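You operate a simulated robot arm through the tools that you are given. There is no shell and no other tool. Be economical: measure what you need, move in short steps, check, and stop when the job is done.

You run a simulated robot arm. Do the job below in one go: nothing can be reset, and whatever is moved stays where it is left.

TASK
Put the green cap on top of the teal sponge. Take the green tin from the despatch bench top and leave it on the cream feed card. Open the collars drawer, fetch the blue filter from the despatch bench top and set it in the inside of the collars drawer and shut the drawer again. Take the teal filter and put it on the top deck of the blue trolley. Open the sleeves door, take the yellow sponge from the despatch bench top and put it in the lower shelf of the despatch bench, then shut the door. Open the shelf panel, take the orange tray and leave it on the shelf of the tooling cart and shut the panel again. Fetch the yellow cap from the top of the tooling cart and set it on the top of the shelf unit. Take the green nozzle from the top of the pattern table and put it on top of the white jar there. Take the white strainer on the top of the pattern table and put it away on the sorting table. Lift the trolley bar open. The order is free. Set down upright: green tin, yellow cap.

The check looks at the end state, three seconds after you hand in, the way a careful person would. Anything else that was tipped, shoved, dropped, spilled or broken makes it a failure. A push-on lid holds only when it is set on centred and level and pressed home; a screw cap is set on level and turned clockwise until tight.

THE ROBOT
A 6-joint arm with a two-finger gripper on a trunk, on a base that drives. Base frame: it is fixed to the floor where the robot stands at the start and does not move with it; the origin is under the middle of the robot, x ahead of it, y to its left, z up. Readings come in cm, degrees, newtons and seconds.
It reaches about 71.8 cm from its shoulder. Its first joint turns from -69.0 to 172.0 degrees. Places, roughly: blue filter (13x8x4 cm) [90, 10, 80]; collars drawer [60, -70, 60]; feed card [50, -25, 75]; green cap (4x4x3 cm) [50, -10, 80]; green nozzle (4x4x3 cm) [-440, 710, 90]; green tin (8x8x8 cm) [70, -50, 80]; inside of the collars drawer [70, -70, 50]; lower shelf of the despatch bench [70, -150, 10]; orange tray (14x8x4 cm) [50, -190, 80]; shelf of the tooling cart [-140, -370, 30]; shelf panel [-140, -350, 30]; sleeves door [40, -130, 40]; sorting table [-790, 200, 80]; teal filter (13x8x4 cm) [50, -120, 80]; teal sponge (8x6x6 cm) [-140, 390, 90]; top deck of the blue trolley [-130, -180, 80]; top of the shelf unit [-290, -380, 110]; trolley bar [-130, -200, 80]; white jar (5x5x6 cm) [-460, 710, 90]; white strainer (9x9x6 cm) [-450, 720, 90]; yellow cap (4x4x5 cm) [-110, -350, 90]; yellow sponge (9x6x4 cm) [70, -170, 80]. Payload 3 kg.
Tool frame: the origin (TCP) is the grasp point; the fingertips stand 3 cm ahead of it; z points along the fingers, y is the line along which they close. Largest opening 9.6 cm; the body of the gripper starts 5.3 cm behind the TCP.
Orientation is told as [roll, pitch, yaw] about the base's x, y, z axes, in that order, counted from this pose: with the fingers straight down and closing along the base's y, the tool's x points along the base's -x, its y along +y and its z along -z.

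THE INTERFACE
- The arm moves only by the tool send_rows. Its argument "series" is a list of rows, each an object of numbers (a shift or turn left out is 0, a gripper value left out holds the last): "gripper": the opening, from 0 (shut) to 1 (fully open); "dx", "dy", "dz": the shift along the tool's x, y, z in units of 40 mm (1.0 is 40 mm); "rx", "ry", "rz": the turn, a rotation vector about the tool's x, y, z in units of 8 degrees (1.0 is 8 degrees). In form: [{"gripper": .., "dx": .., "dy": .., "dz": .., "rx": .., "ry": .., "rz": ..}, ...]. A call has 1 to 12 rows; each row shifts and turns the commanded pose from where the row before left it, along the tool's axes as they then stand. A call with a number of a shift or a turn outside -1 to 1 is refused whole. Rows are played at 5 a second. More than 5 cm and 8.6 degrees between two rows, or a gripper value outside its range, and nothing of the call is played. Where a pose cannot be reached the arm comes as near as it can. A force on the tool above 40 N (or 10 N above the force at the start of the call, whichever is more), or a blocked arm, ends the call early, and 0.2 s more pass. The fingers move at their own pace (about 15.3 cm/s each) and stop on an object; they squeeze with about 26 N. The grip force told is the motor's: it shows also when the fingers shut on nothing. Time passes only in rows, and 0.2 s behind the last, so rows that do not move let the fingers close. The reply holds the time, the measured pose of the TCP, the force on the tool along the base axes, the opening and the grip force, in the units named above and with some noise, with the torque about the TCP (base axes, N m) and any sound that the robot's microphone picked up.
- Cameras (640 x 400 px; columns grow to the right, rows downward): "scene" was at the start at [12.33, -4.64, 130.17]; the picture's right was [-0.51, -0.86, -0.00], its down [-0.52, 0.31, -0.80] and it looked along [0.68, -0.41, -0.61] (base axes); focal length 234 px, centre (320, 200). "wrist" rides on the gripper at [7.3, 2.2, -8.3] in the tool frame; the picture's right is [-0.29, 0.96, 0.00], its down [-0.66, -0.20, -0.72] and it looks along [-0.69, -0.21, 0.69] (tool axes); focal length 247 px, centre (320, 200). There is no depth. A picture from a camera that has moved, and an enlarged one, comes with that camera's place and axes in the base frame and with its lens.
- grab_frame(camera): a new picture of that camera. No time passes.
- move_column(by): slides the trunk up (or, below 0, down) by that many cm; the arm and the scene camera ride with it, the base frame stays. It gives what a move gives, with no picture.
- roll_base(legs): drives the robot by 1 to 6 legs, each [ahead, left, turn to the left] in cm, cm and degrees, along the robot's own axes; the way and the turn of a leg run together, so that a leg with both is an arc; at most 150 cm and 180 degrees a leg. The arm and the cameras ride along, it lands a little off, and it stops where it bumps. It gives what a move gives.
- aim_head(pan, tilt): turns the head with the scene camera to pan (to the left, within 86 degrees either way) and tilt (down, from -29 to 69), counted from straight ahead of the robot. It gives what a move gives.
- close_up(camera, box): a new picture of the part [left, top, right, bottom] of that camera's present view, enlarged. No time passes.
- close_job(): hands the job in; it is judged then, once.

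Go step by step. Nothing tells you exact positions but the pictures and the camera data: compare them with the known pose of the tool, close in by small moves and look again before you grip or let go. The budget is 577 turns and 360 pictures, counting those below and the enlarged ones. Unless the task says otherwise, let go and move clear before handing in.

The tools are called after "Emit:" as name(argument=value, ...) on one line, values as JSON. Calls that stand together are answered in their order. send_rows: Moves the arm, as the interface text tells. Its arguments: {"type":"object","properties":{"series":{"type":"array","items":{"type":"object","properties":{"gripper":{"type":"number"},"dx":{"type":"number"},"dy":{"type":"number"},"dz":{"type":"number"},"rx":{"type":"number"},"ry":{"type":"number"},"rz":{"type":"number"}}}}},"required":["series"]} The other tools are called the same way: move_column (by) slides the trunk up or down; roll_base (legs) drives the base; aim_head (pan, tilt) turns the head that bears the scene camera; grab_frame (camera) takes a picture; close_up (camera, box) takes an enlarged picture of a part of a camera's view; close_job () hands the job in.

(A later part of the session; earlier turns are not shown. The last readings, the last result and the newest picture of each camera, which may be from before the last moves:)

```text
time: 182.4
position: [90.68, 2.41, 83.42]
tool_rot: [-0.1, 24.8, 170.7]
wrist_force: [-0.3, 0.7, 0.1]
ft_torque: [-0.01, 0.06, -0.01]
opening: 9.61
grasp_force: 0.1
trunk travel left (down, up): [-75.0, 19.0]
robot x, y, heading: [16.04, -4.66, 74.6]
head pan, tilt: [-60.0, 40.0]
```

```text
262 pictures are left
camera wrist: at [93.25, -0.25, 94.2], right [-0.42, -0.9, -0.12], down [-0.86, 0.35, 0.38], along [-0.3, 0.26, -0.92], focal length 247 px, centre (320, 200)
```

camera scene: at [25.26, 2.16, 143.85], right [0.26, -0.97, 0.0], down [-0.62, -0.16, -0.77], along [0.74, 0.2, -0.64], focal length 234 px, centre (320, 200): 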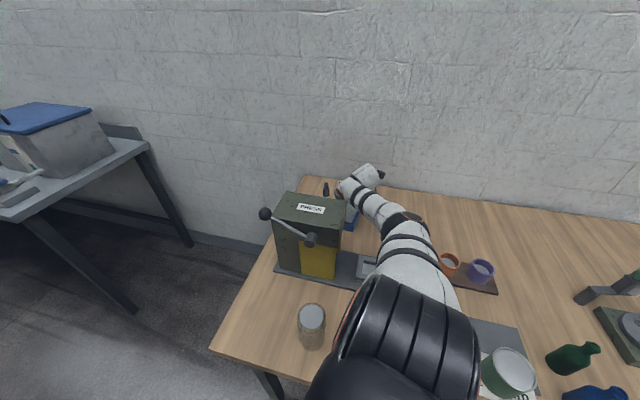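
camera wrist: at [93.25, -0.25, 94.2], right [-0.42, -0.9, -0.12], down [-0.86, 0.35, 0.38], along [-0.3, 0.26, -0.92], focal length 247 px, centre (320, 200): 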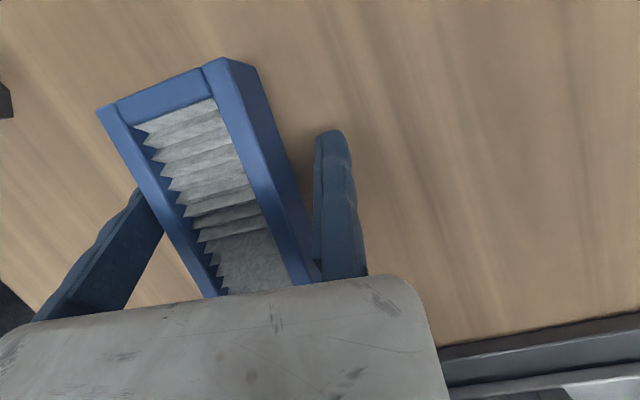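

Emit:
send_rows(series=[{"gripper": 0}, {"gripper": 0}, {"gripper": 0}, {"gripper": 0}])

Emit:
move_column(by=5)

Emit:
grab_frame(camera="wrist")

```text
time: 183.4
position: [90.7, 2.68, 83.46]
tool_rot: [-0.1, 24.7, 170.7]
wrist_force: [-0.1, -0.7, -0.8]
ft_torque: [-0.03, 0.0, 0.01]
opening: 6.91
grasp_force: 26.4
trunk travel left (down, up): [-75.0, 19.0]
robot x, y, heading: [15.26, -4.72, 74.9]
head pan, tilt: [-60.0, 40.0]
```

```text
time: 184.3
position: [90.55, 2.86, 88.67]
tool_rot: [0.0, 24.9, 170.8]
wrist_force: [0.6, -0.7, -1.3]
ft_torque: [-0.05, -0.01, 0.01]
opening: 6.94
grasp_force: 26.4
trunk travel left (down, up): [-80.0, 14.0]
robot x, y, heading: [16.19, -4.69, 74.8]
head pan, tilt: [-60.0, 40.0]
```

```text
261 pictures are left
camera wrist: at [93.16, 0.13, 99.4], right [-0.42, -0.9, -0.12], down [-0.86, 0.34, 0.38], along [-0.3, 0.26, -0.92], focal length 247 px, centre (320, 200)
```

wrist: 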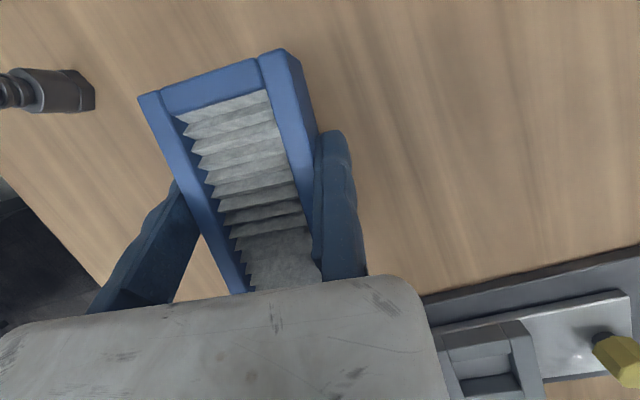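

The filter is held. I'll lift, swing back to the lane and back away from the bench.

Emit:
move_column(by=13.5)

Emit:
roll_base(legs=[[0, 0, -11.2], [-14, 28, 0], [-14, 28, 0]])

Emit:
grab_frame(camera="scene")

```text
time: 186.0
position: [90.55, 2.76, 101.98]
tool_rot: [0.1, 25.0, 170.8]
wrist_force: [0.4, 0.6, 0.1]
ft_torque: [-0.03, -0.03, 0.02]
opening: 6.93
grasp_force: 26.4
trunk travel left (down, up): [-93.5, 0.5]
robot x, y, heading: [15.72, -4.56, 74.9]
head pan, tilt: [-60.0, 40.0]
```

```text
time: 190.4
position: [29.19, -12.51, 102.02]
tool_rot: [0.2, 24.8, 159.6]
wrist_force: [0.7, 0.3, -1.7]
ft_torque: [-0.06, -0.01, 0.01]
opening: 6.91
grasp_force: 25.8
trunk travel left (down, up): [-93.5, 0.5]
robot x, y, heading: [-46.01, -5.06, 63.7]
head pan, tilt: [-60.0, 40.0]
```

```text
260 pictures are left
camera scene: at [-34.93, -0.32, 157.74], right [0.06, -1.0, 0.0], down [-0.64, -0.04, -0.77], along [0.76, 0.05, -0.64], focal length 234 px, centre (320, 200)
```

scene: 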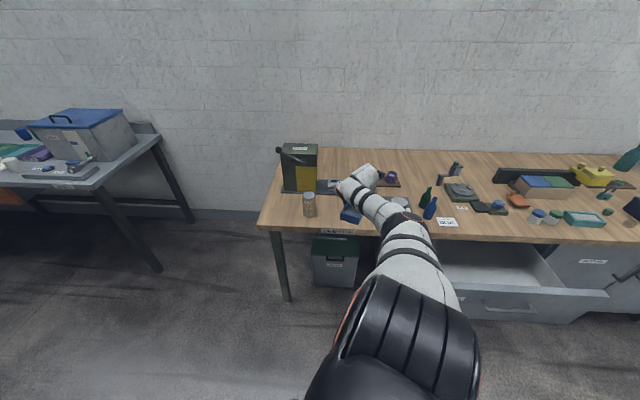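

I'll come at the drawer from its left end, so the elbow stays clear of the tall front panel.

Emit:
roll_base(legs=[[0, 0, -63.7], [0, 28.5, 0], [44, 0, 0]])

Emit:
aim_head(pan=-60, tilt=50)

Emit:
grab_frame(camera="scene")

Emit:
grab_frame(camera="wrist")

```text
time: 197.5
position: [24.02, -48.93, 102.18]
tool_rot: [0.2, 25.0, 94.7]
wrist_force: [0.3, 0.1, 0.2]
ft_torque: [0.0, 0.02, -0.01]
opening: 6.9
grasp_force: 25.4
trunk travel left (down, up): [-93.5, 0.5]
robot x, y, heading: [-1.11, 21.68, -1.5]
head pan, tilt: [-60.0, 40.0]
```

```text
time: 198.2
position: [23.99, -48.91, 102.13]
tool_rot: [0.2, 25.0, 94.8]
wrist_force: [0.8, -0.9, -0.8]
ft_torque: [-0.02, 0.02, -0.03]
opening: 6.86
grasp_force: 26.1
trunk travel left (down, up): [-93.5, 0.5]
robot x, y, heading: [-0.94, 21.95, -0.9]
head pan, tilt: [-60.0, 50.0]
```

```text
259 pictures are left
camera scene: at [7.52, 14.82, 156.34], right [-0.88, -0.48, 0.0], down [-0.37, 0.67, -0.64], along [0.31, -0.56, -0.77], focal length 234 px, centre (320, 200)
```

scene: 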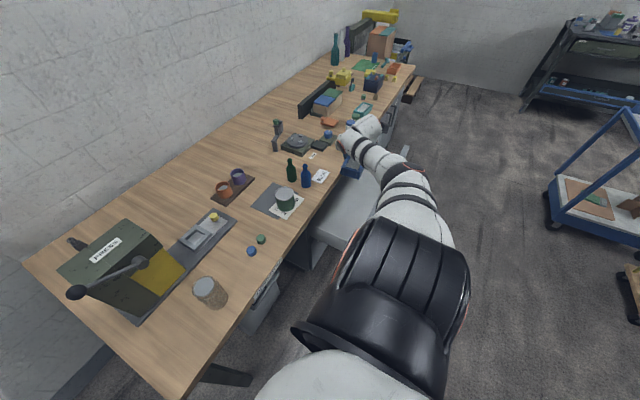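

```text
258 pictures are left
camera wrist: at [21.9, -52.29, 112.9], right [-0.97, 0.19, -0.12], down [0.13, 0.92, 0.38], along [0.18, 0.35, -0.92], focal length 247 px, centre (320, 200)
```

wrist: 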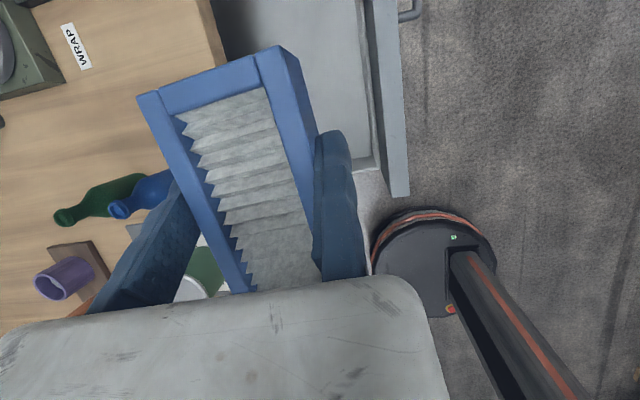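

The left end works: the filter would fit at y −43 to −56 inside. I'll shift the base and turn to −10° so the forearm clears the panel's end.

Emit:
roll_base(legs=[[11.8, 3.2, 0], [0, 0, -9.1]])

Emit:
move_column(by=-24)

Emit:
grab_frame(camera="scene")

Emit:
grab_frame(camera="wrist")

```text
time: 200.1
position: [23.22, -49.22, 102.02]
tool_rot: [0.0, 24.9, 85.1]
wrist_force: [0.4, 0.2, -1.1]
ft_torque: [0.01, 0.0, 0.0]
opening: 6.9
grasp_force: 26.1
trunk travel left (down, up): [-93.5, 0.5]
robot x, y, heading: [10.38, 24.74, -10.8]
head pan, tilt: [-60.0, 50.0]
```

```text
time: 202.6
position: [23.12, -49.28, 78.1]
tool_rot: [0.1, 25.0, 85.0]
wrist_force: [-0.9, -0.3, -0.3]
ft_torque: [0.0, 0.03, 0.02]
opening: 6.91
grasp_force: 26.0
trunk travel left (down, up): [-69.5, 24.5]
robot x, y, heading: [10.08, 24.47, -11.0]
head pan, tilt: [-60.0, 50.0]
```

```text
257 pictures are left
camera scene: at [17.68, 16.43, 132.34], right [-0.95, -0.33, 0.0], down [-0.25, 0.72, -0.64], along [0.21, -0.61, -0.77], focal length 234 px, centre (320, 200)
```

scene: 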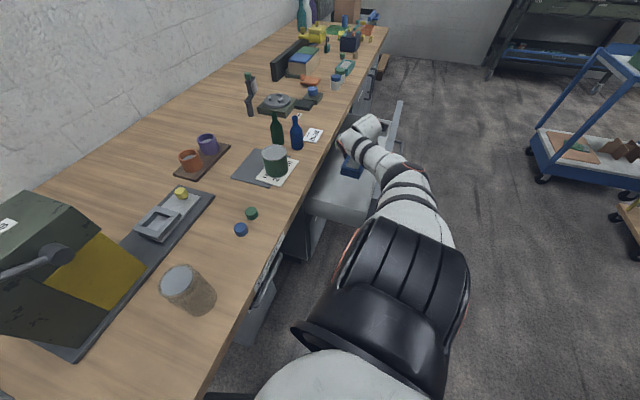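

```text
256 pictures are left
camera wrist: at [20.62, -52.14, 88.92], right [-0.93, 0.35, -0.12], down [0.28, 0.88, 0.38], along [0.24, 0.32, -0.92], focal length 247 px, centre (320, 200)
```

wrist: 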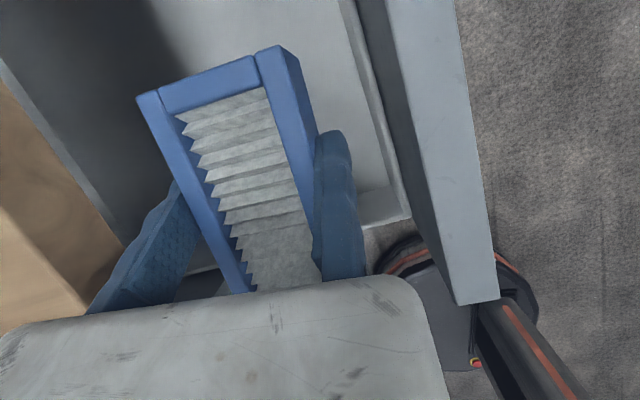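

The filter is over the box with clearance. I'll shift 2 cm away from the panel and lower, checking.

Emit:
roll_base(legs=[[2, 0.4, 0]])

Emit:
move_column(by=-11)

Emit:
grab_frame(camera="wrist")

Emit:
close_up(camera="scene", box=[270, 90, 470, 260])

```text
time: 203.4
position: [25.11, -49.31, 78.12]
tool_rot: [0.0, 25.1, 85.0]
wrist_force: [0.1, 0.0, 0.0]
ft_torque: [-0.04, 0.01, -0.02]
opening: 6.91
grasp_force: 25.8
trunk travel left (down, up): [-69.5, 24.5]
robot x, y, heading: [12.19, 25.15, -11.2]
head pan, tilt: [-60.0, 50.0]
```

```text
time: 204.8
position: [25.13, -49.13, 67.1]
tool_rot: [0.1, 25.0, 85.0]
wrist_force: [-0.4, 0.1, -0.6]
ft_torque: [0.02, 0.03, 0.02]
opening: 6.91
grasp_force: 26.0
trunk travel left (down, up): [-58.5, 35.5]
robot x, y, heading: [12.61, 24.72, -10.9]
head pan, tilt: [-60.0, 50.0]
```

```text
255 pictures are left
camera wrist: at [22.57, -52.12, 77.92], right [-0.93, 0.35, -0.12], down [0.28, 0.88, 0.38], along [0.24, 0.31, -0.92], focal length 247 px, centre (320, 200)
```

wrist: 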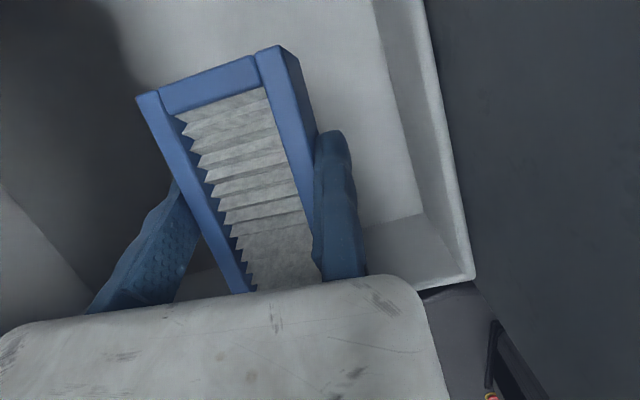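

```text
2.35 times, centred on (370, 175) of scene
camera zoom: at [19.66, 16.46, 121.34], right [-0.95, -0.33, 0.0], down [-0.25, 0.72, -0.64], along [0.21, -0.61, -0.77], focal length 550 px, centre (202, 259)
```

zoom: 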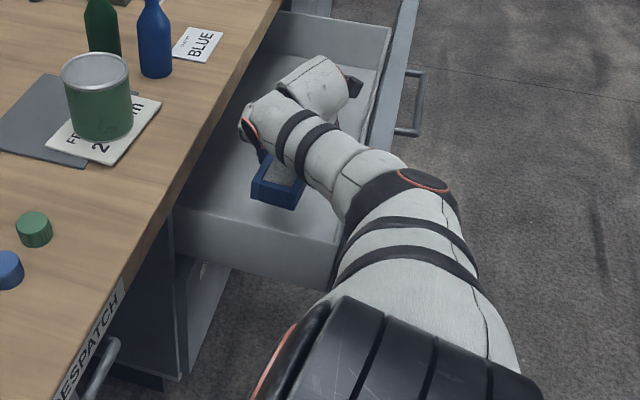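

The floor of the drawer is near z≈49, and the forearm stays clear. I'll lower in stages, watching force.

Emit:
move_column(by=-9)

Emit:
grab_frame(camera="wrist")

Emit:
close_up(camera="scene", box=[270, 90, 470, 260])

```text
time: 206.1
position: [24.98, -49.26, 58.27]
tool_rot: [0.2, 25.0, 85.1]
wrist_force: [0.2, 0.0, 0.3]
ft_torque: [-0.02, 0.07, -0.04]
opening: 6.9
grasp_force: 26.3
trunk travel left (down, up): [-49.5, 44.5]
robot x, y, heading: [12.45, 24.82, -10.9]
head pan, tilt: [-60.0, 50.0]
```

```text
253 pictures are left
camera wrist: at [22.57, -52.11, 68.92], right [-0.93, 0.35, -0.12], down [0.28, 0.88, 0.38], along [0.24, 0.31, -0.92], focal length 247 px, centre (320, 200)
```

wrist: 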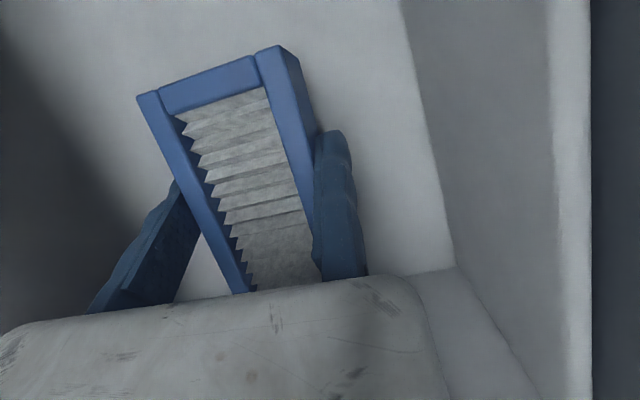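

```text
2.35 times, centred on (370, 175) of scene
camera zoom: at [19.66, 16.46, 112.34], right [-0.95, -0.33, 0.0], down [-0.25, 0.72, -0.64], along [0.21, -0.61, -0.77], focal length 550 px, centre (202, 259)
```

zoom: 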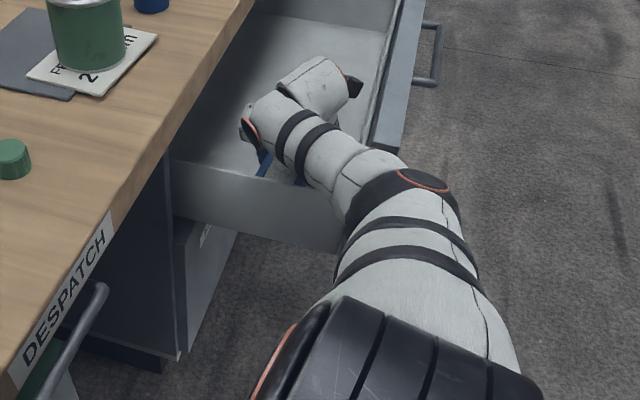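

Emit:
move_column(by=-2)

Emit:
move_column(by=-1.5)

Emit:
close_up(camera="scene", box=[320, 110, 420, 190])

```text
time: 206.8
position: [25.06, -49.1, 56.41]
tool_rot: [0.0, 25.3, 85.0]
wrist_force: [0.1, -1.3, 8.8]
ft_torque: [-0.13, -0.3, -0.11]
opening: 6.9
grasp_force: 25.5
trunk travel left (down, up): [-47.5, 46.5]
robot x, y, heading: [12.38, 25.15, -11.2]
head pan, tilt: [-60.0, 50.0]
```

```text
time: 207.2
position: [25.2, -49.4, 56.14]
tool_rot: [-0.1, 26.3, 85.1]
wrist_force: [0.2, -0.5, 21.4]
ft_torque: [0.37, -0.16, -0.04]
opening: 6.91
grasp_force: 25.8
trunk travel left (down, up): [-46.3, 47.7]
robot x, y, heading: [12.12, 24.99, -10.8]
head pan, tilt: [-60.0, 50.0]
stopped: the force on the tool passed its limit at 44 N (the readings are from after the stop); the commanded pose is now the measured one
```

```text
5.00 times, centred on (370, 150) of scene
camera zoom: at [19.58, 16.97, 109.28], right [-0.95, -0.33, 0.0], down [-0.25, 0.72, -0.65], along [0.21, -0.61, -0.76], focal length 1169 px, centre (70, 450)
```

zoom: 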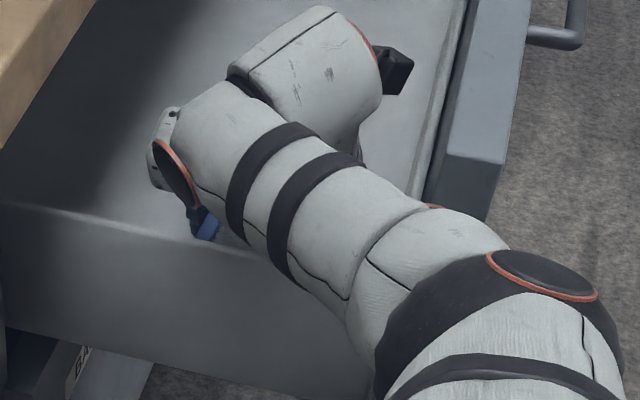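

Tool contact at z≈56 means the filter is on the drawer floor. I'll ease up slightly and release.

Emit:
move_column(by=0.9)

Emit:
send_rows(series=[{"gripper": 1}, {"gripper": 1}, {"gripper": 1}])

Emit:
grab_frame(camera="wrist")

```text
time: 207.8
position: [25.15, -49.37, 56.33]
tool_rot: [0.1, 25.6, 85.1]
wrist_force: [0.8, 0.2, 0.0]
ft_torque: [0.02, 0.03, 0.02]
opening: 6.91
grasp_force: 26.4
trunk travel left (down, up): [-47.2, 46.8]
robot x, y, heading: [12.3, 25.04, -10.8]
head pan, tilt: [-60.0, 50.0]
```

```text
time: 208.6
position: [25.18, -49.53, 56.43]
tool_rot: [0.0, 25.8, 85.1]
wrist_force: [-0.5, 0.5, -0.1]
ft_torque: [-0.01, 0.01, 0.0]
opening: 9.59
grasp_force: 0.1
trunk travel left (down, up): [-47.2, 46.8]
robot x, y, heading: [12.29, 24.91, -11.0]
head pan, tilt: [-60.0, 50.0]
```

```text
250 pictures are left
camera wrist: at [22.62, -52.31, 67.23], right [-0.93, 0.35, -0.13], down [0.28, 0.89, 0.37], along [0.24, 0.3, -0.92], focal length 247 px, centre (320, 200)
```

wrist: 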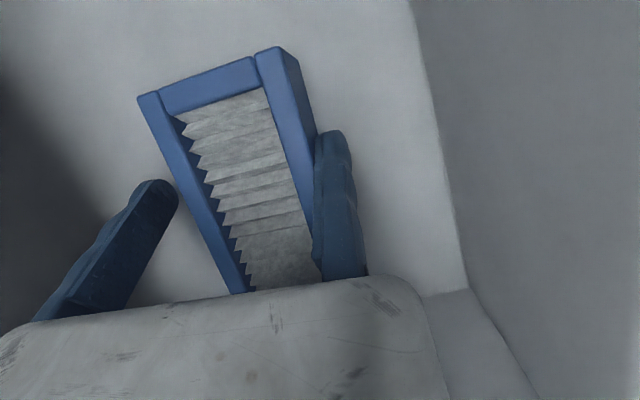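

Emit:
send_rows(series=[{"dy": 0.12}, {"dy": 0.12}, {}])

Emit:
move_column(by=40)

Emit:
grab_frame(camera="wrist")

```text
time: 209.4
position: [24.18, -49.35, 56.36]
tool_rot: [0.1, 25.7, 85.1]
wrist_force: [-0.3, 0.2, -1.1]
ft_torque: [0.03, -0.01, -0.01]
opening: 9.6
grasp_force: 0.0
trunk travel left (down, up): [-47.2, 46.8]
robot x, y, heading: [12.36, 24.91, -11.1]
head pan, tilt: [-60.0, 50.0]
```

```text
time: 213.2
position: [24.3, -49.32, 96.42]
tool_rot: [0.0, 25.7, 85.1]
wrist_force: [-0.2, -0.2, -0.1]
ft_torque: [0.03, 0.02, 0.0]
opening: 9.6
grasp_force: 0.0
trunk travel left (down, up): [-87.2, 6.8]
robot x, y, heading: [12.34, 25.15, -10.8]
head pan, tilt: [-60.0, 50.0]
```

```text
249 pictures are left
camera wrist: at [21.68, -52.24, 107.2], right [-0.93, 0.35, -0.13], down [0.28, 0.89, 0.37], along [0.24, 0.3, -0.92], focal length 247 px, centre (320, 200)
```

wrist: 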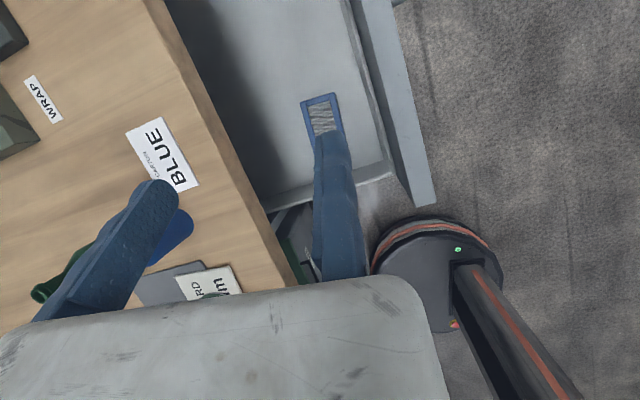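

The filter lies in the drawer. Now I'll back off, return the tool to vertical and swing it forward to push the drawer shut.

Emit:
roll_base(legs=[[-40, 0, 0], [0, 0, 11], [-22, -39.7, 0]])

Emit:
send_rows(series=[{"gripper": 0, "dx": -0.54, "dz": -0.03, "ry": -0.8}, {"dx": -0.54, "dz": -0.03, "ry": -0.8}, {"dx": -0.54, "dz": -0.03, "ry": -0.8}, {"dx": -0.54, "dz": -0.03, "ry": -0.8}])

Emit:
send_rows(series=[{"rz": 1}, {"rz": 1}, {"rz": 1}, {"rz": 1}, {"rz": 1}, {"rz": 1}, {"rz": 1}, {"rz": 1}, {"rz": 1}, {"rz": 1}, {"rz": 1}, {"rz": 0.25}])

```text
time: 218.9
position: [-23.65, -78.53, 96.37]
tool_rot: [0.1, 25.6, 95.8]
wrist_force: [0.0, -0.6, -0.6]
ft_torque: [0.01, 0.01, 0.02]
opening: 9.61
grasp_force: 0.0
trunk travel left (down, up): [-87.2, 6.8]
robot x, y, heading: [-48.96, -7.51, -0.3]
head pan, tilt: [-60.0, 50.0]
```

```text
time: 219.9
position: [-24.56, -70.32, 94.55]
tool_rot: [0.2, 0.1, 95.8]
wrist_force: [-1.0, -1.6, 0.2]
ft_torque: [0.0, -0.01, -0.01]
opening: 0.02
grasp_force: 26.1
trunk travel left (down, up): [-87.2, 6.8]
robot x, y, heading: [-49.3, -8.09, -0.1]
head pan, tilt: [-60.0, 50.0]
```

```text
time: 222.5
position: [-24.53, -70.38, 94.35]
tool_rot: [-0.1, 0.1, 5.7]
wrist_force: [-0.3, -0.6, 0.2]
ft_torque: [0.03, 0.02, -0.02]
opening: 0.02
grasp_force: 26.2
trunk travel left (down, up): [-87.2, 6.8]
robot x, y, heading: [-49.14, -7.82, -0.1]
head pan, tilt: [-60.0, 50.0]
```

Emit:
send_rows(series=[{"rz": 0.71}, {"dx": -0.65, "dz": -0.04, "ry": -0.94}, {"dx": -0.65, "dz": -0.04, "ry": -0.94}, {"dx": -0.65, "dz": -0.04, "ry": -0.94}, {"dx": -0.65, "dz": -0.04, "ry": -0.94}, {"dx": -0.65, "dz": -0.04, "ry": -0.94}, {"dx": -0.65, "dz": -0.04, "ry": -0.94}, {"dx": -0.65, "dz": -0.04, "ry": -0.94}, {"dx": -0.65, "dz": -0.04, "ry": -0.94}, {"dx": -0.65, "dz": -0.04, "ry": -0.94}, {"dx": -0.65, "dz": -0.04, "ry": -0.94}, {"dx": -0.65, "dz": -0.04, "ry": -0.94}])

Emit:
grab_frame(camera="scene")

```text
time: 225.1
position: [-4.81, -70.16, 111.76]
tool_rot: [-1.2, -82.8, 1.3]
wrist_force: [0.1, -0.1, -0.5]
ft_torque: [0.03, -0.02, 0.02]
opening: 0.0
grasp_force: 26.3
trunk travel left (down, up): [-87.2, 6.8]
robot x, y, heading: [-48.93, -8.17, -0.3]
head pan, tilt: [-60.0, 50.0]
```

```text
248 pictures are left
camera scene: at [-40.56, -14.75, 150.14], right [-0.87, -0.5, 0.0], down [-0.38, 0.67, -0.64], along [0.32, -0.56, -0.77], focal length 234 px, centre (320, 200)
```

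scene: 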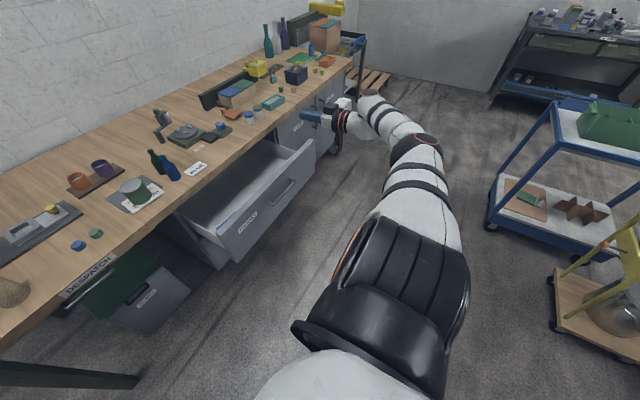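

Emit:
move_column(by=-40)

Emit:
move_column(by=-11.5)

Emit:
roll_base(legs=[[20, 0, 0]])

Emit:
grab_frame(camera="scene")

```text
time: 228.9
position: [-4.73, -70.14, 71.8]
tool_rot: [-0.5, -82.7, 0.7]
wrist_force: [0.0, -0.1, -0.1]
ft_torque: [0.0, 0.0, 0.03]
opening: 0.0
grasp_force: 26.0
trunk travel left (down, up): [-47.2, 46.8]
robot x, y, heading: [-49.15, -8.14, -0.1]
head pan, tilt: [-60.0, 50.0]
```

```text
time: 230.3
position: [-4.79, -70.06, 60.38]
tool_rot: [-0.6, -82.7, 0.7]
wrist_force: [0.1, -0.6, 0.4]
ft_torque: [0.03, -0.02, 0.04]
opening: 0.0
grasp_force: 25.8
trunk travel left (down, up): [-35.7, 58.3]
robot x, y, heading: [-49.51, -7.95, -0.2]
head pan, tilt: [-60.0, 50.0]
```

```text
time: 231.9
position: [14.86, -70.28, 60.38]
tool_rot: [-0.5, -82.7, 0.6]
wrist_force: [0.9, 0.8, -0.5]
ft_torque: [-0.01, -0.01, -0.01]
opening: 0.01
grasp_force: 33.3
trunk travel left (down, up): [-35.7, 58.3]
robot x, y, heading: [-29.5, -8.02, -0.3]
head pan, tilt: [-60.0, 50.0]
```

```text
247 pictures are left
camera scene: at [-20.95, -14.85, 98.63], right [-0.87, -0.5, 0.0], down [-0.38, 0.67, -0.64], along [0.32, -0.56, -0.77], focal length 234 px, centre (320, 200)
```

scene: 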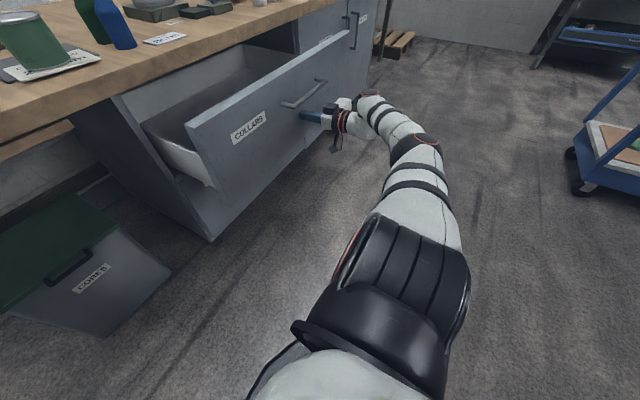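

Emit:
roll_base(legs=[[17, 0, 0]])

Emit:
grab_frame(camera="scene")

```text
time: 233.4
position: [31.58, -70.4, 60.25]
tool_rot: [-0.4, -82.6, 0.5]
wrist_force: [0.1, -0.4, 0.5]
ft_torque: [0.01, 0.01, 0.0]
opening: 0.0
grasp_force: 33.0
trunk travel left (down, up): [-35.7, 58.3]
robot x, y, heading: [-12.76, -8.07, -0.4]
head pan, tilt: [-60.0, 50.0]
```

```text
246 pictures are left
camera scene: at [-4.11, -14.95, 98.63], right [-0.87, -0.5, 0.0], down [-0.38, 0.67, -0.64], along [0.32, -0.56, -0.77], focal length 234 px, centre (320, 200)
```

scene: 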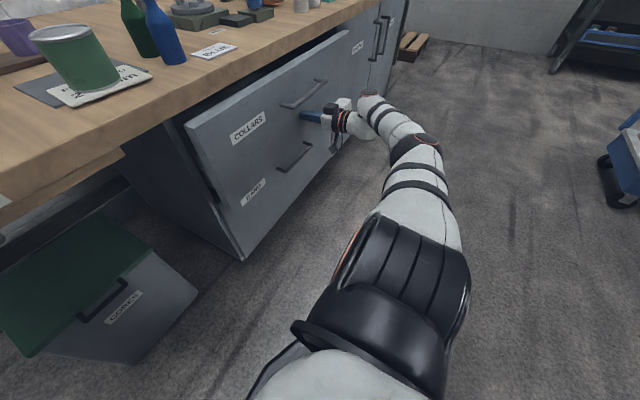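

Emit:
roll_base(legs=[[5, 0, 0]])

Emit:
grab_frame(camera="scene")

```text
time: 234.3
position: [36.67, -70.33, 60.3]
tool_rot: [-0.2, -82.6, 0.5]
wrist_force: [0.1, -0.2, -0.5]
ft_torque: [-0.03, 0.0, 0.01]
opening: 0.0
grasp_force: 32.8
trunk travel left (down, up): [-35.7, 58.3]
robot x, y, heading: [-7.76, -8.26, 0.0]
head pan, tilt: [-60.0, 50.0]
```

```text
245 pictures are left
camera scene: at [0.94, -14.96, 98.63], right [-0.87, -0.5, 0.0], down [-0.38, 0.67, -0.64], along [0.32, -0.56, -0.77], focal length 234 px, centre (320, 200)
```

scene: 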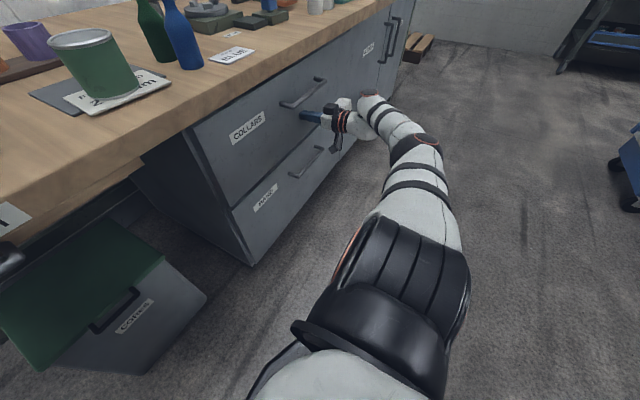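

Emit:
roll_base(legs=[[1.5, 0, 0]])

Emit:
close_up(camera="scene", box=[130, 20, 420, 280])

```text
time: 235.1
position: [37.84, -70.28, 60.32]
tool_rot: [-1.1, -82.7, 1.2]
wrist_force: [-36.4, 12.4, -7.4]
ft_torque: [-0.37, -0.01, 0.43]
opening: 0.61
grasp_force: 33.2
trunk travel left (down, up): [-35.7, 58.3]
robot x, y, heading: [-6.42, -8.24, -0.5]
head pan, tilt: [-60.0, 50.0]
```

```text
1.54 times, centred on (275, 150) of scene
camera zoom: at [1.94, -14.89, 98.66], right [-0.87, -0.5, 0.0], down [-0.38, 0.67, -0.64], along [0.32, -0.56, -0.76], focal length 360 px, centre (389, 277)
```

zoom: 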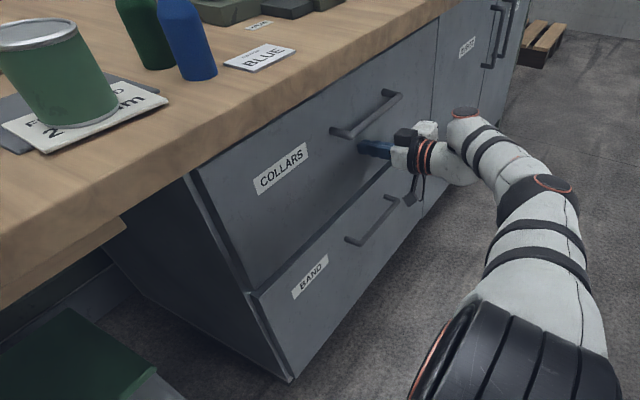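

The drawer is shut against its stop. I'll back away and prepare the gripper for the sleeves door's vertical handle by rolling it 180° so the camera is on top.

Emit:
roll_base(legs=[[-30, 0, 0]])

Emit:
send_rows(series=[{"gripper": 0.6, "dx": -0.6, "ry": -0.92}, {"rz": 1}, {"rz": 1}, {"rz": 1}, {"rz": 1}, {"rz": 1}, {"rz": 1}, {"rz": 1}, {"rz": 1}, {"rz": 1}, {"rz": 1}, {"rz": 1}])

Emit:
send_rows(series=[{"rz": 1}, {"rz": 1}, {"rz": 1}, {"rz": 1}, {"rz": 1}, {"rz": 1}, {"rz": 1}, {"rz": 1}, {"rz": 1}, {"rz": 1}, {"rz": 1}, {"rz": 0.5}])

Emit:
grab_frame(camera="wrist")

```text
time: 237.2
position: [7.41, -70.03, 60.18]
tool_rot: [-0.8, -82.5, 0.9]
wrist_force: [0.0, -0.2, -0.2]
ft_torque: [0.01, -0.02, -0.01]
opening: 0.0
grasp_force: 32.8
trunk travel left (down, up): [-35.7, 58.3]
robot x, y, heading: [-36.83, -7.75, -0.4]
head pan, tilt: [-60.0, 50.0]
```

```text
time: 239.8
position: [7.9, -70.65, 62.31]
tool_rot: [89.8, -2.0, -89.8]
wrist_force: [0.0, -0.2, -0.2]
ft_torque: [-0.02, 0.03, -0.01]
opening: 5.76
grasp_force: 0.2
out of reach, approached as far as the arm can: row 1
trunk travel left (down, up): [-35.7, 58.3]
robot x, y, heading: [-37.06, -7.88, -0.2]
head pan, tilt: [-60.0, 50.0]
```

```text
time: 242.3
position: [7.93, -70.55, 62.42]
tool_rot: [-3.5, 89.8, 176.6]
wrist_force: [-0.3, 0.4, -0.3]
ft_torque: [0.02, 0.0, 0.0]
opening: 5.77
grasp_force: 0.1
trunk travel left (down, up): [-35.7, 58.3]
robot x, y, heading: [-36.94, -8.22, -0.1]
head pan, tilt: [-60.0, 50.0]
```

```text
243 pictures are left
camera wrist: at [-0.42, -72.92, 69.96], right [0.0, -0.96, -0.29], down [-0.73, 0.2, -0.66], along [0.69, 0.21, -0.69], focal length 247 px, centre (320, 200)
```

wrist: 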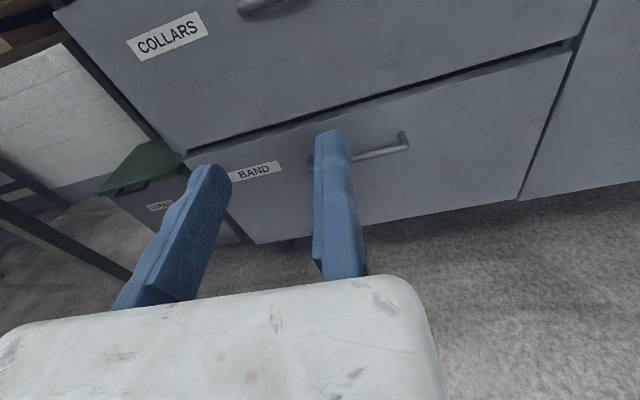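

Emit:
roll_base(legs=[[0, -74.3, 0]])

Emit:
grab_frame(camera="wrist")

Emit:
grab_frame(camera="scene")

```text
time: 246.3
position: [7.23, -144.06, 62.48]
tool_rot: [26.9, 89.8, -153.2]
wrist_force: [-0.3, 0.5, -0.6]
ft_torque: [0.03, -0.04, 0.0]
opening: 5.74
grasp_force: 0.0
trunk travel left (down, up): [-35.7, 58.3]
robot x, y, heading: [-37.32, -81.19, -0.5]
head pan, tilt: [-60.0, 50.0]
```

```text
242 pictures are left
camera wrist: at [-1.16, -146.34, 69.95], right [0.0, -0.96, -0.29], down [-0.73, 0.2, -0.66], along [0.69, 0.21, -0.69], focal length 247 px, centre (320, 200)
```

wrist: 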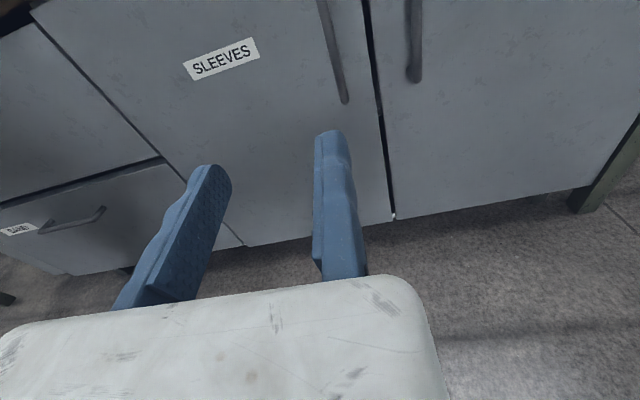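

```text
241 pictures are left
camera scene: at [-28.78, -88.12, 98.63], right [-0.87, -0.49, 0.0], down [-0.38, 0.67, -0.64], along [0.32, -0.56, -0.77], focal length 234 px, centre (320, 200)
```

scene: 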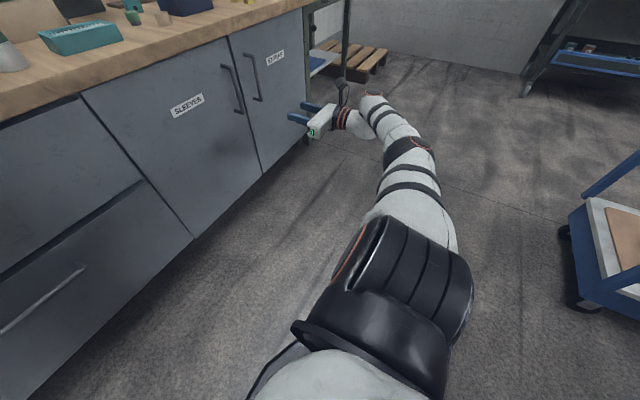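

Emit:
roll_base(legs=[[18, -3.4, 0.4]])

Emit:
grab_frame(camera="wrist")

```text
time: 247.9
position: [25.6, -147.53, 62.49]
tool_rot: [24.4, 89.8, -155.4]
wrist_force: [0.3, -0.7, 0.1]
ft_torque: [-0.02, 0.01, -0.01]
opening: 5.73
grasp_force: 0.2
trunk travel left (down, up): [-35.7, 58.3]
robot x, y, heading: [-19.66, -84.54, -0.1]
head pan, tilt: [-60.0, 50.0]
```

```text
240 pictures are left
camera wrist: at [17.19, -149.78, 69.94], right [0.0, -0.96, -0.29], down [-0.73, 0.2, -0.66], along [0.69, 0.22, -0.69], focal length 247 px, centre (320, 200)
```

wrist: 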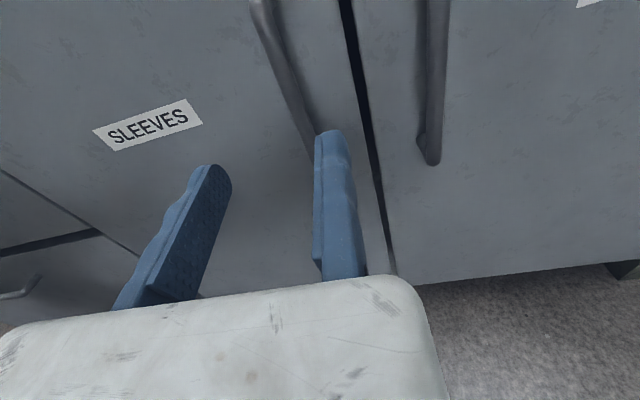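

Emit:
roll_base(legs=[[9.8, 0, 0]])

Emit:
send_rows(series=[{"gripper": 0.1}, {"gripper": 0.1}, {"gripper": 0.1}])

Emit:
grab_frame(camera="wrist")

```text
time: 249.0
position: [35.59, -147.53, 62.4]
tool_rot: [24.6, 89.9, -155.0]
wrist_force: [0.8, -0.4, -0.2]
ft_torque: [0.0, 0.01, 0.0]
opening: 5.74
grasp_force: 0.0
trunk travel left (down, up): [-35.7, 58.3]
robot x, y, heading: [-9.46, -84.63, 0.1]
head pan, tilt: [-60.0, 50.0]
```

```text
time: 249.8
position: [35.43, -147.24, 62.51]
tool_rot: [39.7, 89.7, -139.9]
wrist_force: [-3.2, 17.1, -6.6]
ft_torque: [-0.14, -0.01, 0.41]
opening: 2.99
grasp_force: 17.9
trunk travel left (down, up): [-35.7, 58.3]
robot x, y, heading: [-9.88, -84.92, -0.3]
head pan, tilt: [-60.0, 50.0]
```

```text
239 pictures are left
camera wrist: at [27.11, -149.65, 70.01], right [0.01, -0.96, -0.29], down [-0.73, 0.2, -0.66], along [0.69, 0.21, -0.69], focal length 247 px, centre (320, 200)
```

wrist: 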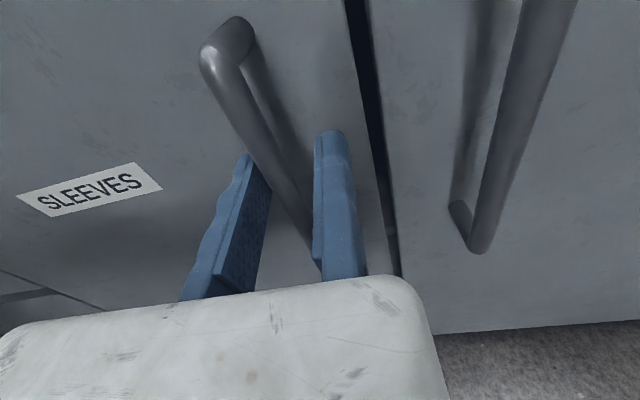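

Emit:
roll_base(legs=[[0, 1.4, 0]])

Emit:
send_rows(series=[{"gripper": 0}, {"gripper": 0}])

```text
time: 250.6
position: [35.47, -146.15, 62.64]
tool_rot: [61.6, 89.9, -118.2]
wrist_force: [1.5, 6.2, 2.7]
ft_torque: [0.08, -0.02, 0.1]
opening: 1.74
grasp_force: 7.4
trunk travel left (down, up): [-35.7, 58.3]
robot x, y, heading: [-9.64, -83.33, -0.0]
head pan, tilt: [-60.0, 50.0]
```

```text
time: 251.2
position: [35.43, -145.64, 62.68]
tool_rot: [65.1, 89.7, -114.3]
wrist_force: [-11.4, 30.5, -8.5]
ft_torque: [0.18, -0.61, 0.58]
opening: 1.39
grasp_force: 44.6
trunk travel left (down, up): [-35.7, 58.3]
robot x, y, heading: [-9.3, -83.33, -0.0]
head pan, tilt: [-60.0, 50.0]
```

The handle is gripped. I'll pull the door along its arc with short base moves.

Emit:
roll_base(legs=[[-5, 0.6, 0], [-4.8, 1.6, 0]])

Emit:
grab_frame(camera="scene")

```text
time: 252.8
position: [25.54, -143.39, 62.65]
tool_rot: [114.9, 89.8, -63.9]
wrist_force: [1.1, 1.6, 4.2]
ft_torque: [0.27, 0.96, 0.09]
opening: 1.37
grasp_force: 45.1
trunk travel left (down, up): [-35.7, 58.3]
robot x, y, heading: [-20.03, -81.2, -0.1]
head pan, tilt: [-60.0, 50.0]
stopped in leg 2: the force on the tool passed its limit at 44 N (the readings are from after the stop); the commanded pose is now the measured one
```

```text
238 pictures are left
camera scene: at [-10.97, -87.91, 98.66], right [-0.87, -0.5, 0.0], down [-0.38, 0.66, -0.64], along [0.32, -0.56, -0.77], focal length 234 px, centre (320, 200)
```

scene: 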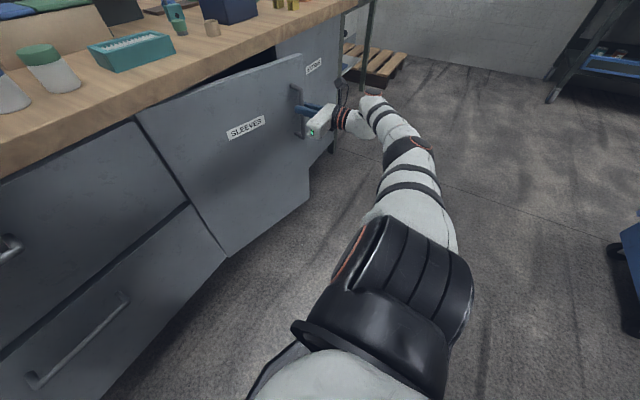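

The door is opening about its left hinge. I'll continue the arc in small legs.

Emit:
roll_base(legs=[[-3.5, 1.5, 0]])

Emit:
roll_base(legs=[[-3.5, 2.0, 0]])

Emit:
roll_base(legs=[[-3.3, 2.5, 0]])

Emit:
grab_frame(camera="scene")

```text
time: 253.7
position: [21.88, -141.82, 62.59]
tool_rot: [140.2, 89.9, -38.7]
wrist_force: [0.6, 1.1, 4.9]
ft_torque: [0.3, -0.41, 0.0]
opening: 1.36
grasp_force: 44.9
trunk travel left (down, up): [-35.7, 58.3]
robot x, y, heading: [-23.33, -79.51, -0.4]
head pan, tilt: [-60.0, 50.0]
```

```text
time: 254.5
position: [18.53, -139.98, 62.57]
tool_rot: [156.1, 90.0, -22.9]
wrist_force: [-0.7, -0.5, 4.3]
ft_torque: [0.23, -0.14, -0.02]
opening: 1.35
grasp_force: 45.2
trunk travel left (down, up): [-35.7, 58.3]
robot x, y, heading: [-26.72, -77.86, -0.3]
head pan, tilt: [-60.0, 50.0]
```

```text
time: 255.4
position: [15.03, -137.47, 62.67]
tool_rot: [160.9, 89.7, -18.1]
wrist_force: [-5.5, -7.4, 4.1]
ft_torque: [0.22, 0.52, -0.15]
opening: 1.37
grasp_force: 45.1
trunk travel left (down, up): [-35.7, 58.3]
robot x, y, heading: [-29.99, -75.17, -0.4]
head pan, tilt: [-60.0, 50.0]
```

```text
237 pictures are left
camera scene: at [-21.41, -81.97, 98.65], right [-0.87, -0.5, 0.0], down [-0.38, 0.67, -0.64], along [0.32, -0.56, -0.77], focal length 234 px, centre (320, 200)
```

scene: 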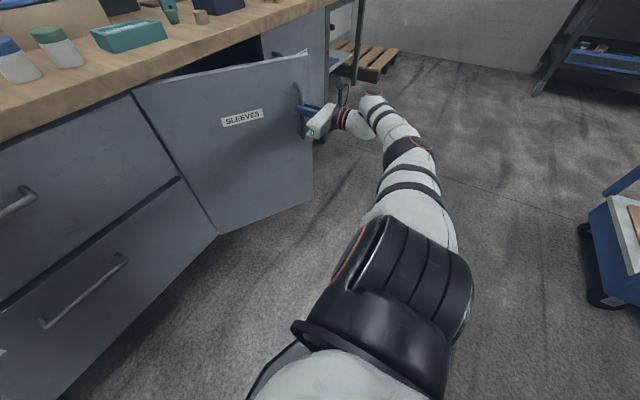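

Emit:
roll_base(legs=[[-3.1, 2.7, 0]])

Emit:
roll_base(legs=[[-2.8, 3.0, 0]])

Emit:
roll_base(legs=[[-2.5, 3.3, 0]])

Emit:
roll_base(legs=[[-2.1, 3.5, 0]])

Emit:
grab_frame(camera="scene")

```text
time: 256.3
position: [12.0, -134.86, 62.6]
tool_rot: [135.8, 89.9, -43.6]
wrist_force: [-1.6, -2.1, 2.7]
ft_torque: [0.31, 0.14, -0.03]
opening: 1.37
grasp_force: 44.4
trunk travel left (down, up): [-35.7, 58.3]
robot x, y, heading: [-32.93, -72.32, -0.2]
head pan, tilt: [-60.0, 50.0]
```

```text
time: 257.2
position: [9.21, -131.7, 62.54]
tool_rot: [129.2, 90.0, -50.0]
wrist_force: [-3.2, -2.0, 1.6]
ft_torque: [0.32, 0.41, -0.02]
opening: 1.34
grasp_force: 44.9
trunk travel left (down, up): [-35.7, 58.3]
robot x, y, heading: [-35.94, -69.64, -0.2]
head pan, tilt: [-60.0, 50.0]
```

```text
time: 258.1
position: [6.64, -128.36, 62.54]
tool_rot: [117.2, 89.9, -62.0]
wrist_force: [-2.5, -1.9, 1.8]
ft_torque: [0.36, 0.29, 0.0]
opening: 1.38
grasp_force: 44.7
trunk travel left (down, up): [-35.7, 58.3]
robot x, y, heading: [-38.48, -65.74, -0.2]
head pan, tilt: [-60.0, 50.0]
```

```text
time: 259.0
position: [4.67, -124.81, 62.56]
tool_rot: [109.5, 89.8, -69.6]
wrist_force: [-1.8, -1.1, 1.1]
ft_torque: [0.43, 0.37, 0.0]
opening: 1.37
grasp_force: 45.4
trunk travel left (down, up): [-35.7, 58.3]
robot x, y, heading: [-40.96, -62.49, -0.2]
head pan, tilt: [-60.0, 50.0]
```

```text
236 pictures are left
camera scene: at [-31.76, -69.27, 98.64], right [-0.87, -0.5, 0.0], down [-0.38, 0.67, -0.64], along [0.32, -0.56, -0.77], focal length 234 px, centre (320, 200)
```

scene: 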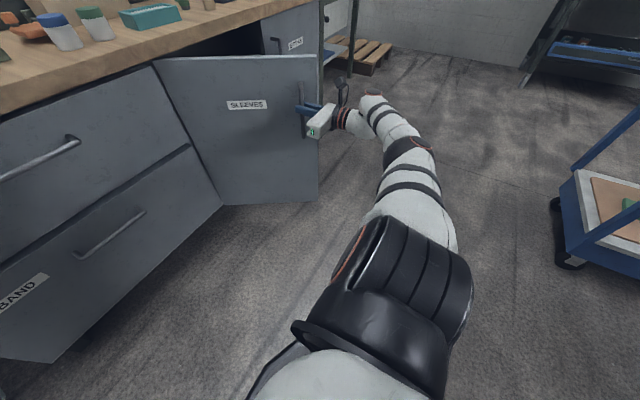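

Emit:
roll_base(legs=[[-1.6, 3.6, 0]])

Emit:
roll_base(legs=[[-1.2, 3.7, 0]])

Emit:
roll_base(legs=[[-0.7, 3.8, 0]])

Emit:
grab_frame(camera="scene")

Emit:
grab_frame(camera="wrist")

```text
time: 259.8
position: [2.96, -121.33, 62.65]
tool_rot: [104.7, 89.8, -74.6]
wrist_force: [-1.5, 0.7, 0.0]
ft_torque: [0.45, 0.23, 0.05]
opening: 1.36
grasp_force: 44.8
trunk travel left (down, up): [-35.7, 58.3]
robot x, y, heading: [-42.08, -58.4, -0.3]
head pan, tilt: [-60.0, 50.0]
```

```text
time: 260.7
position: [1.81, -117.62, 62.59]
tool_rot: [106.3, 89.8, -73.0]
wrist_force: [-3.6, -0.4, -0.4]
ft_torque: [0.47, 0.35, 0.07]
opening: 1.35
grasp_force: 45.3
trunk travel left (down, up): [-35.7, 58.3]
robot x, y, heading: [-43.14, -55.04, -0.4]
head pan, tilt: [-60.0, 50.0]
```

```text
time: 261.6
position: [0.91, -113.83, 62.7]
tool_rot: [106.0, 89.7, -73.4]
wrist_force: [-11.9, -1.5, -1.0]
ft_torque: [0.5, 0.52, 0.06]
opening: 1.37
grasp_force: 44.5
trunk travel left (down, up): [-35.7, 58.3]
robot x, y, heading: [-43.87, -50.93, -0.3]
head pan, tilt: [-60.0, 50.0]
```

```text
235 pictures are left
camera scene: at [-35.35, -58.15, 98.65], right [-0.87, -0.49, 0.0], down [-0.38, 0.67, -0.64], along [0.32, -0.56, -0.77], focal length 234 px, centre (320, 200)
```

scene: 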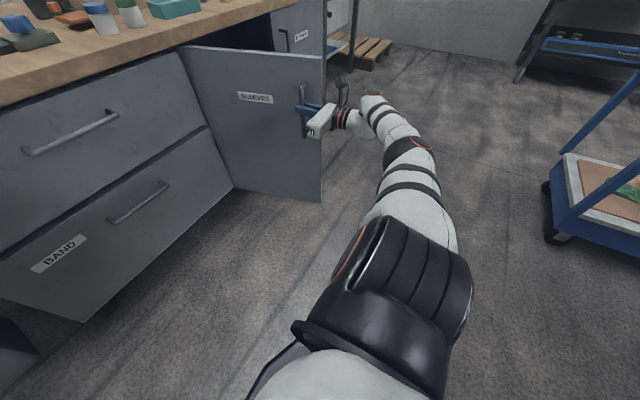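

```text
234 pictures are left
camera wrist: at [-7.5, -116.19, 70.11], right [0.01, -0.96, -0.29], down [-0.72, 0.19, -0.66], along [0.69, 0.22, -0.69], focal length 247 px, centre (320, 200)
```

wrist: 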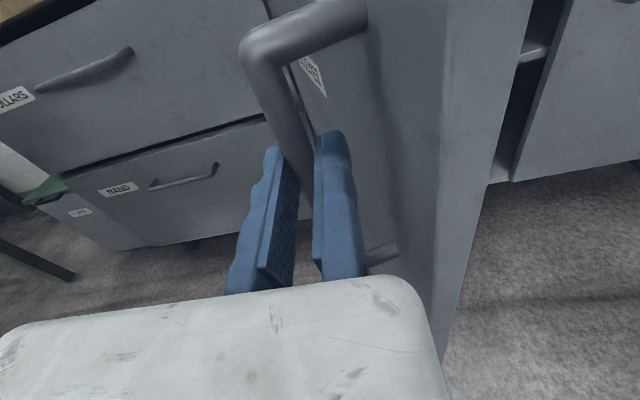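

The door stands open about 80°. I'll release, back off, and look into the cabinet.

Emit:
send_rows(series=[{"gripper": 0.35}, {"gripper": 0.35}, {"gripper": 0.35}])

Emit:
roll_base(legs=[[-20, 0, 0], [0, -90, 0]])

Emit:
aim_head(pan=0, tilt=40)

Emit:
grab_frame(camera="scene")

```text
time: 262.4
position: [0.92, -113.8, 62.59]
tool_rot: [77.4, 89.7, -102.0]
wrist_force: [0.0, -0.3, 0.2]
ft_torque: [0.03, 0.01, 0.0]
opening: 3.34
grasp_force: 0.1
trunk travel left (down, up): [-35.7, 58.3]
robot x, y, heading: [-44.31, -50.91, -0.3]
head pan, tilt: [-60.0, 50.0]
```

```text
time: 268.4
position: [-24.3, -206.56, 62.53]
tool_rot: [76.4, 89.8, -105.3]
wrist_force: [0.3, 0.0, -0.4]
ft_torque: [0.02, -0.02, 0.01]
opening: 3.39
grasp_force: 0.0
trunk travel left (down, up): [-35.7, 58.3]
robot x, y, heading: [-66.4, -142.25, -2.7]
head pan, tilt: [-60.0, 50.0]
```

```text
time: 269.7
position: [-24.3, -206.53, 62.59]
tool_rot: [76.9, 89.7, -104.8]
wrist_force: [0.9, 0.3, 0.3]
ft_torque: [0.01, 0.02, -0.02]
opening: 3.36
grasp_force: 0.0
trunk travel left (down, up): [-35.7, 58.3]
robot x, y, heading: [-66.32, -142.02, -2.6]
head pan, tilt: [0.0, 40.0]
```

```text
233 pictures are left
camera scene: at [-53.12, -143.03, 100.05], right [-0.05, -1.0, 0.0], down [-0.64, 0.03, -0.77], along [0.77, -0.04, -0.64], focal length 234 px, centre (320, 200)
```

scene: 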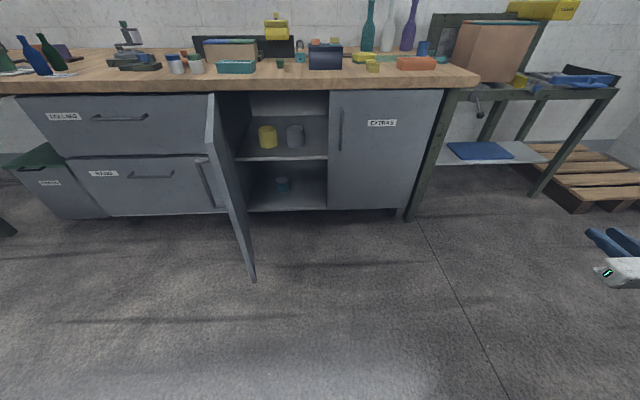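

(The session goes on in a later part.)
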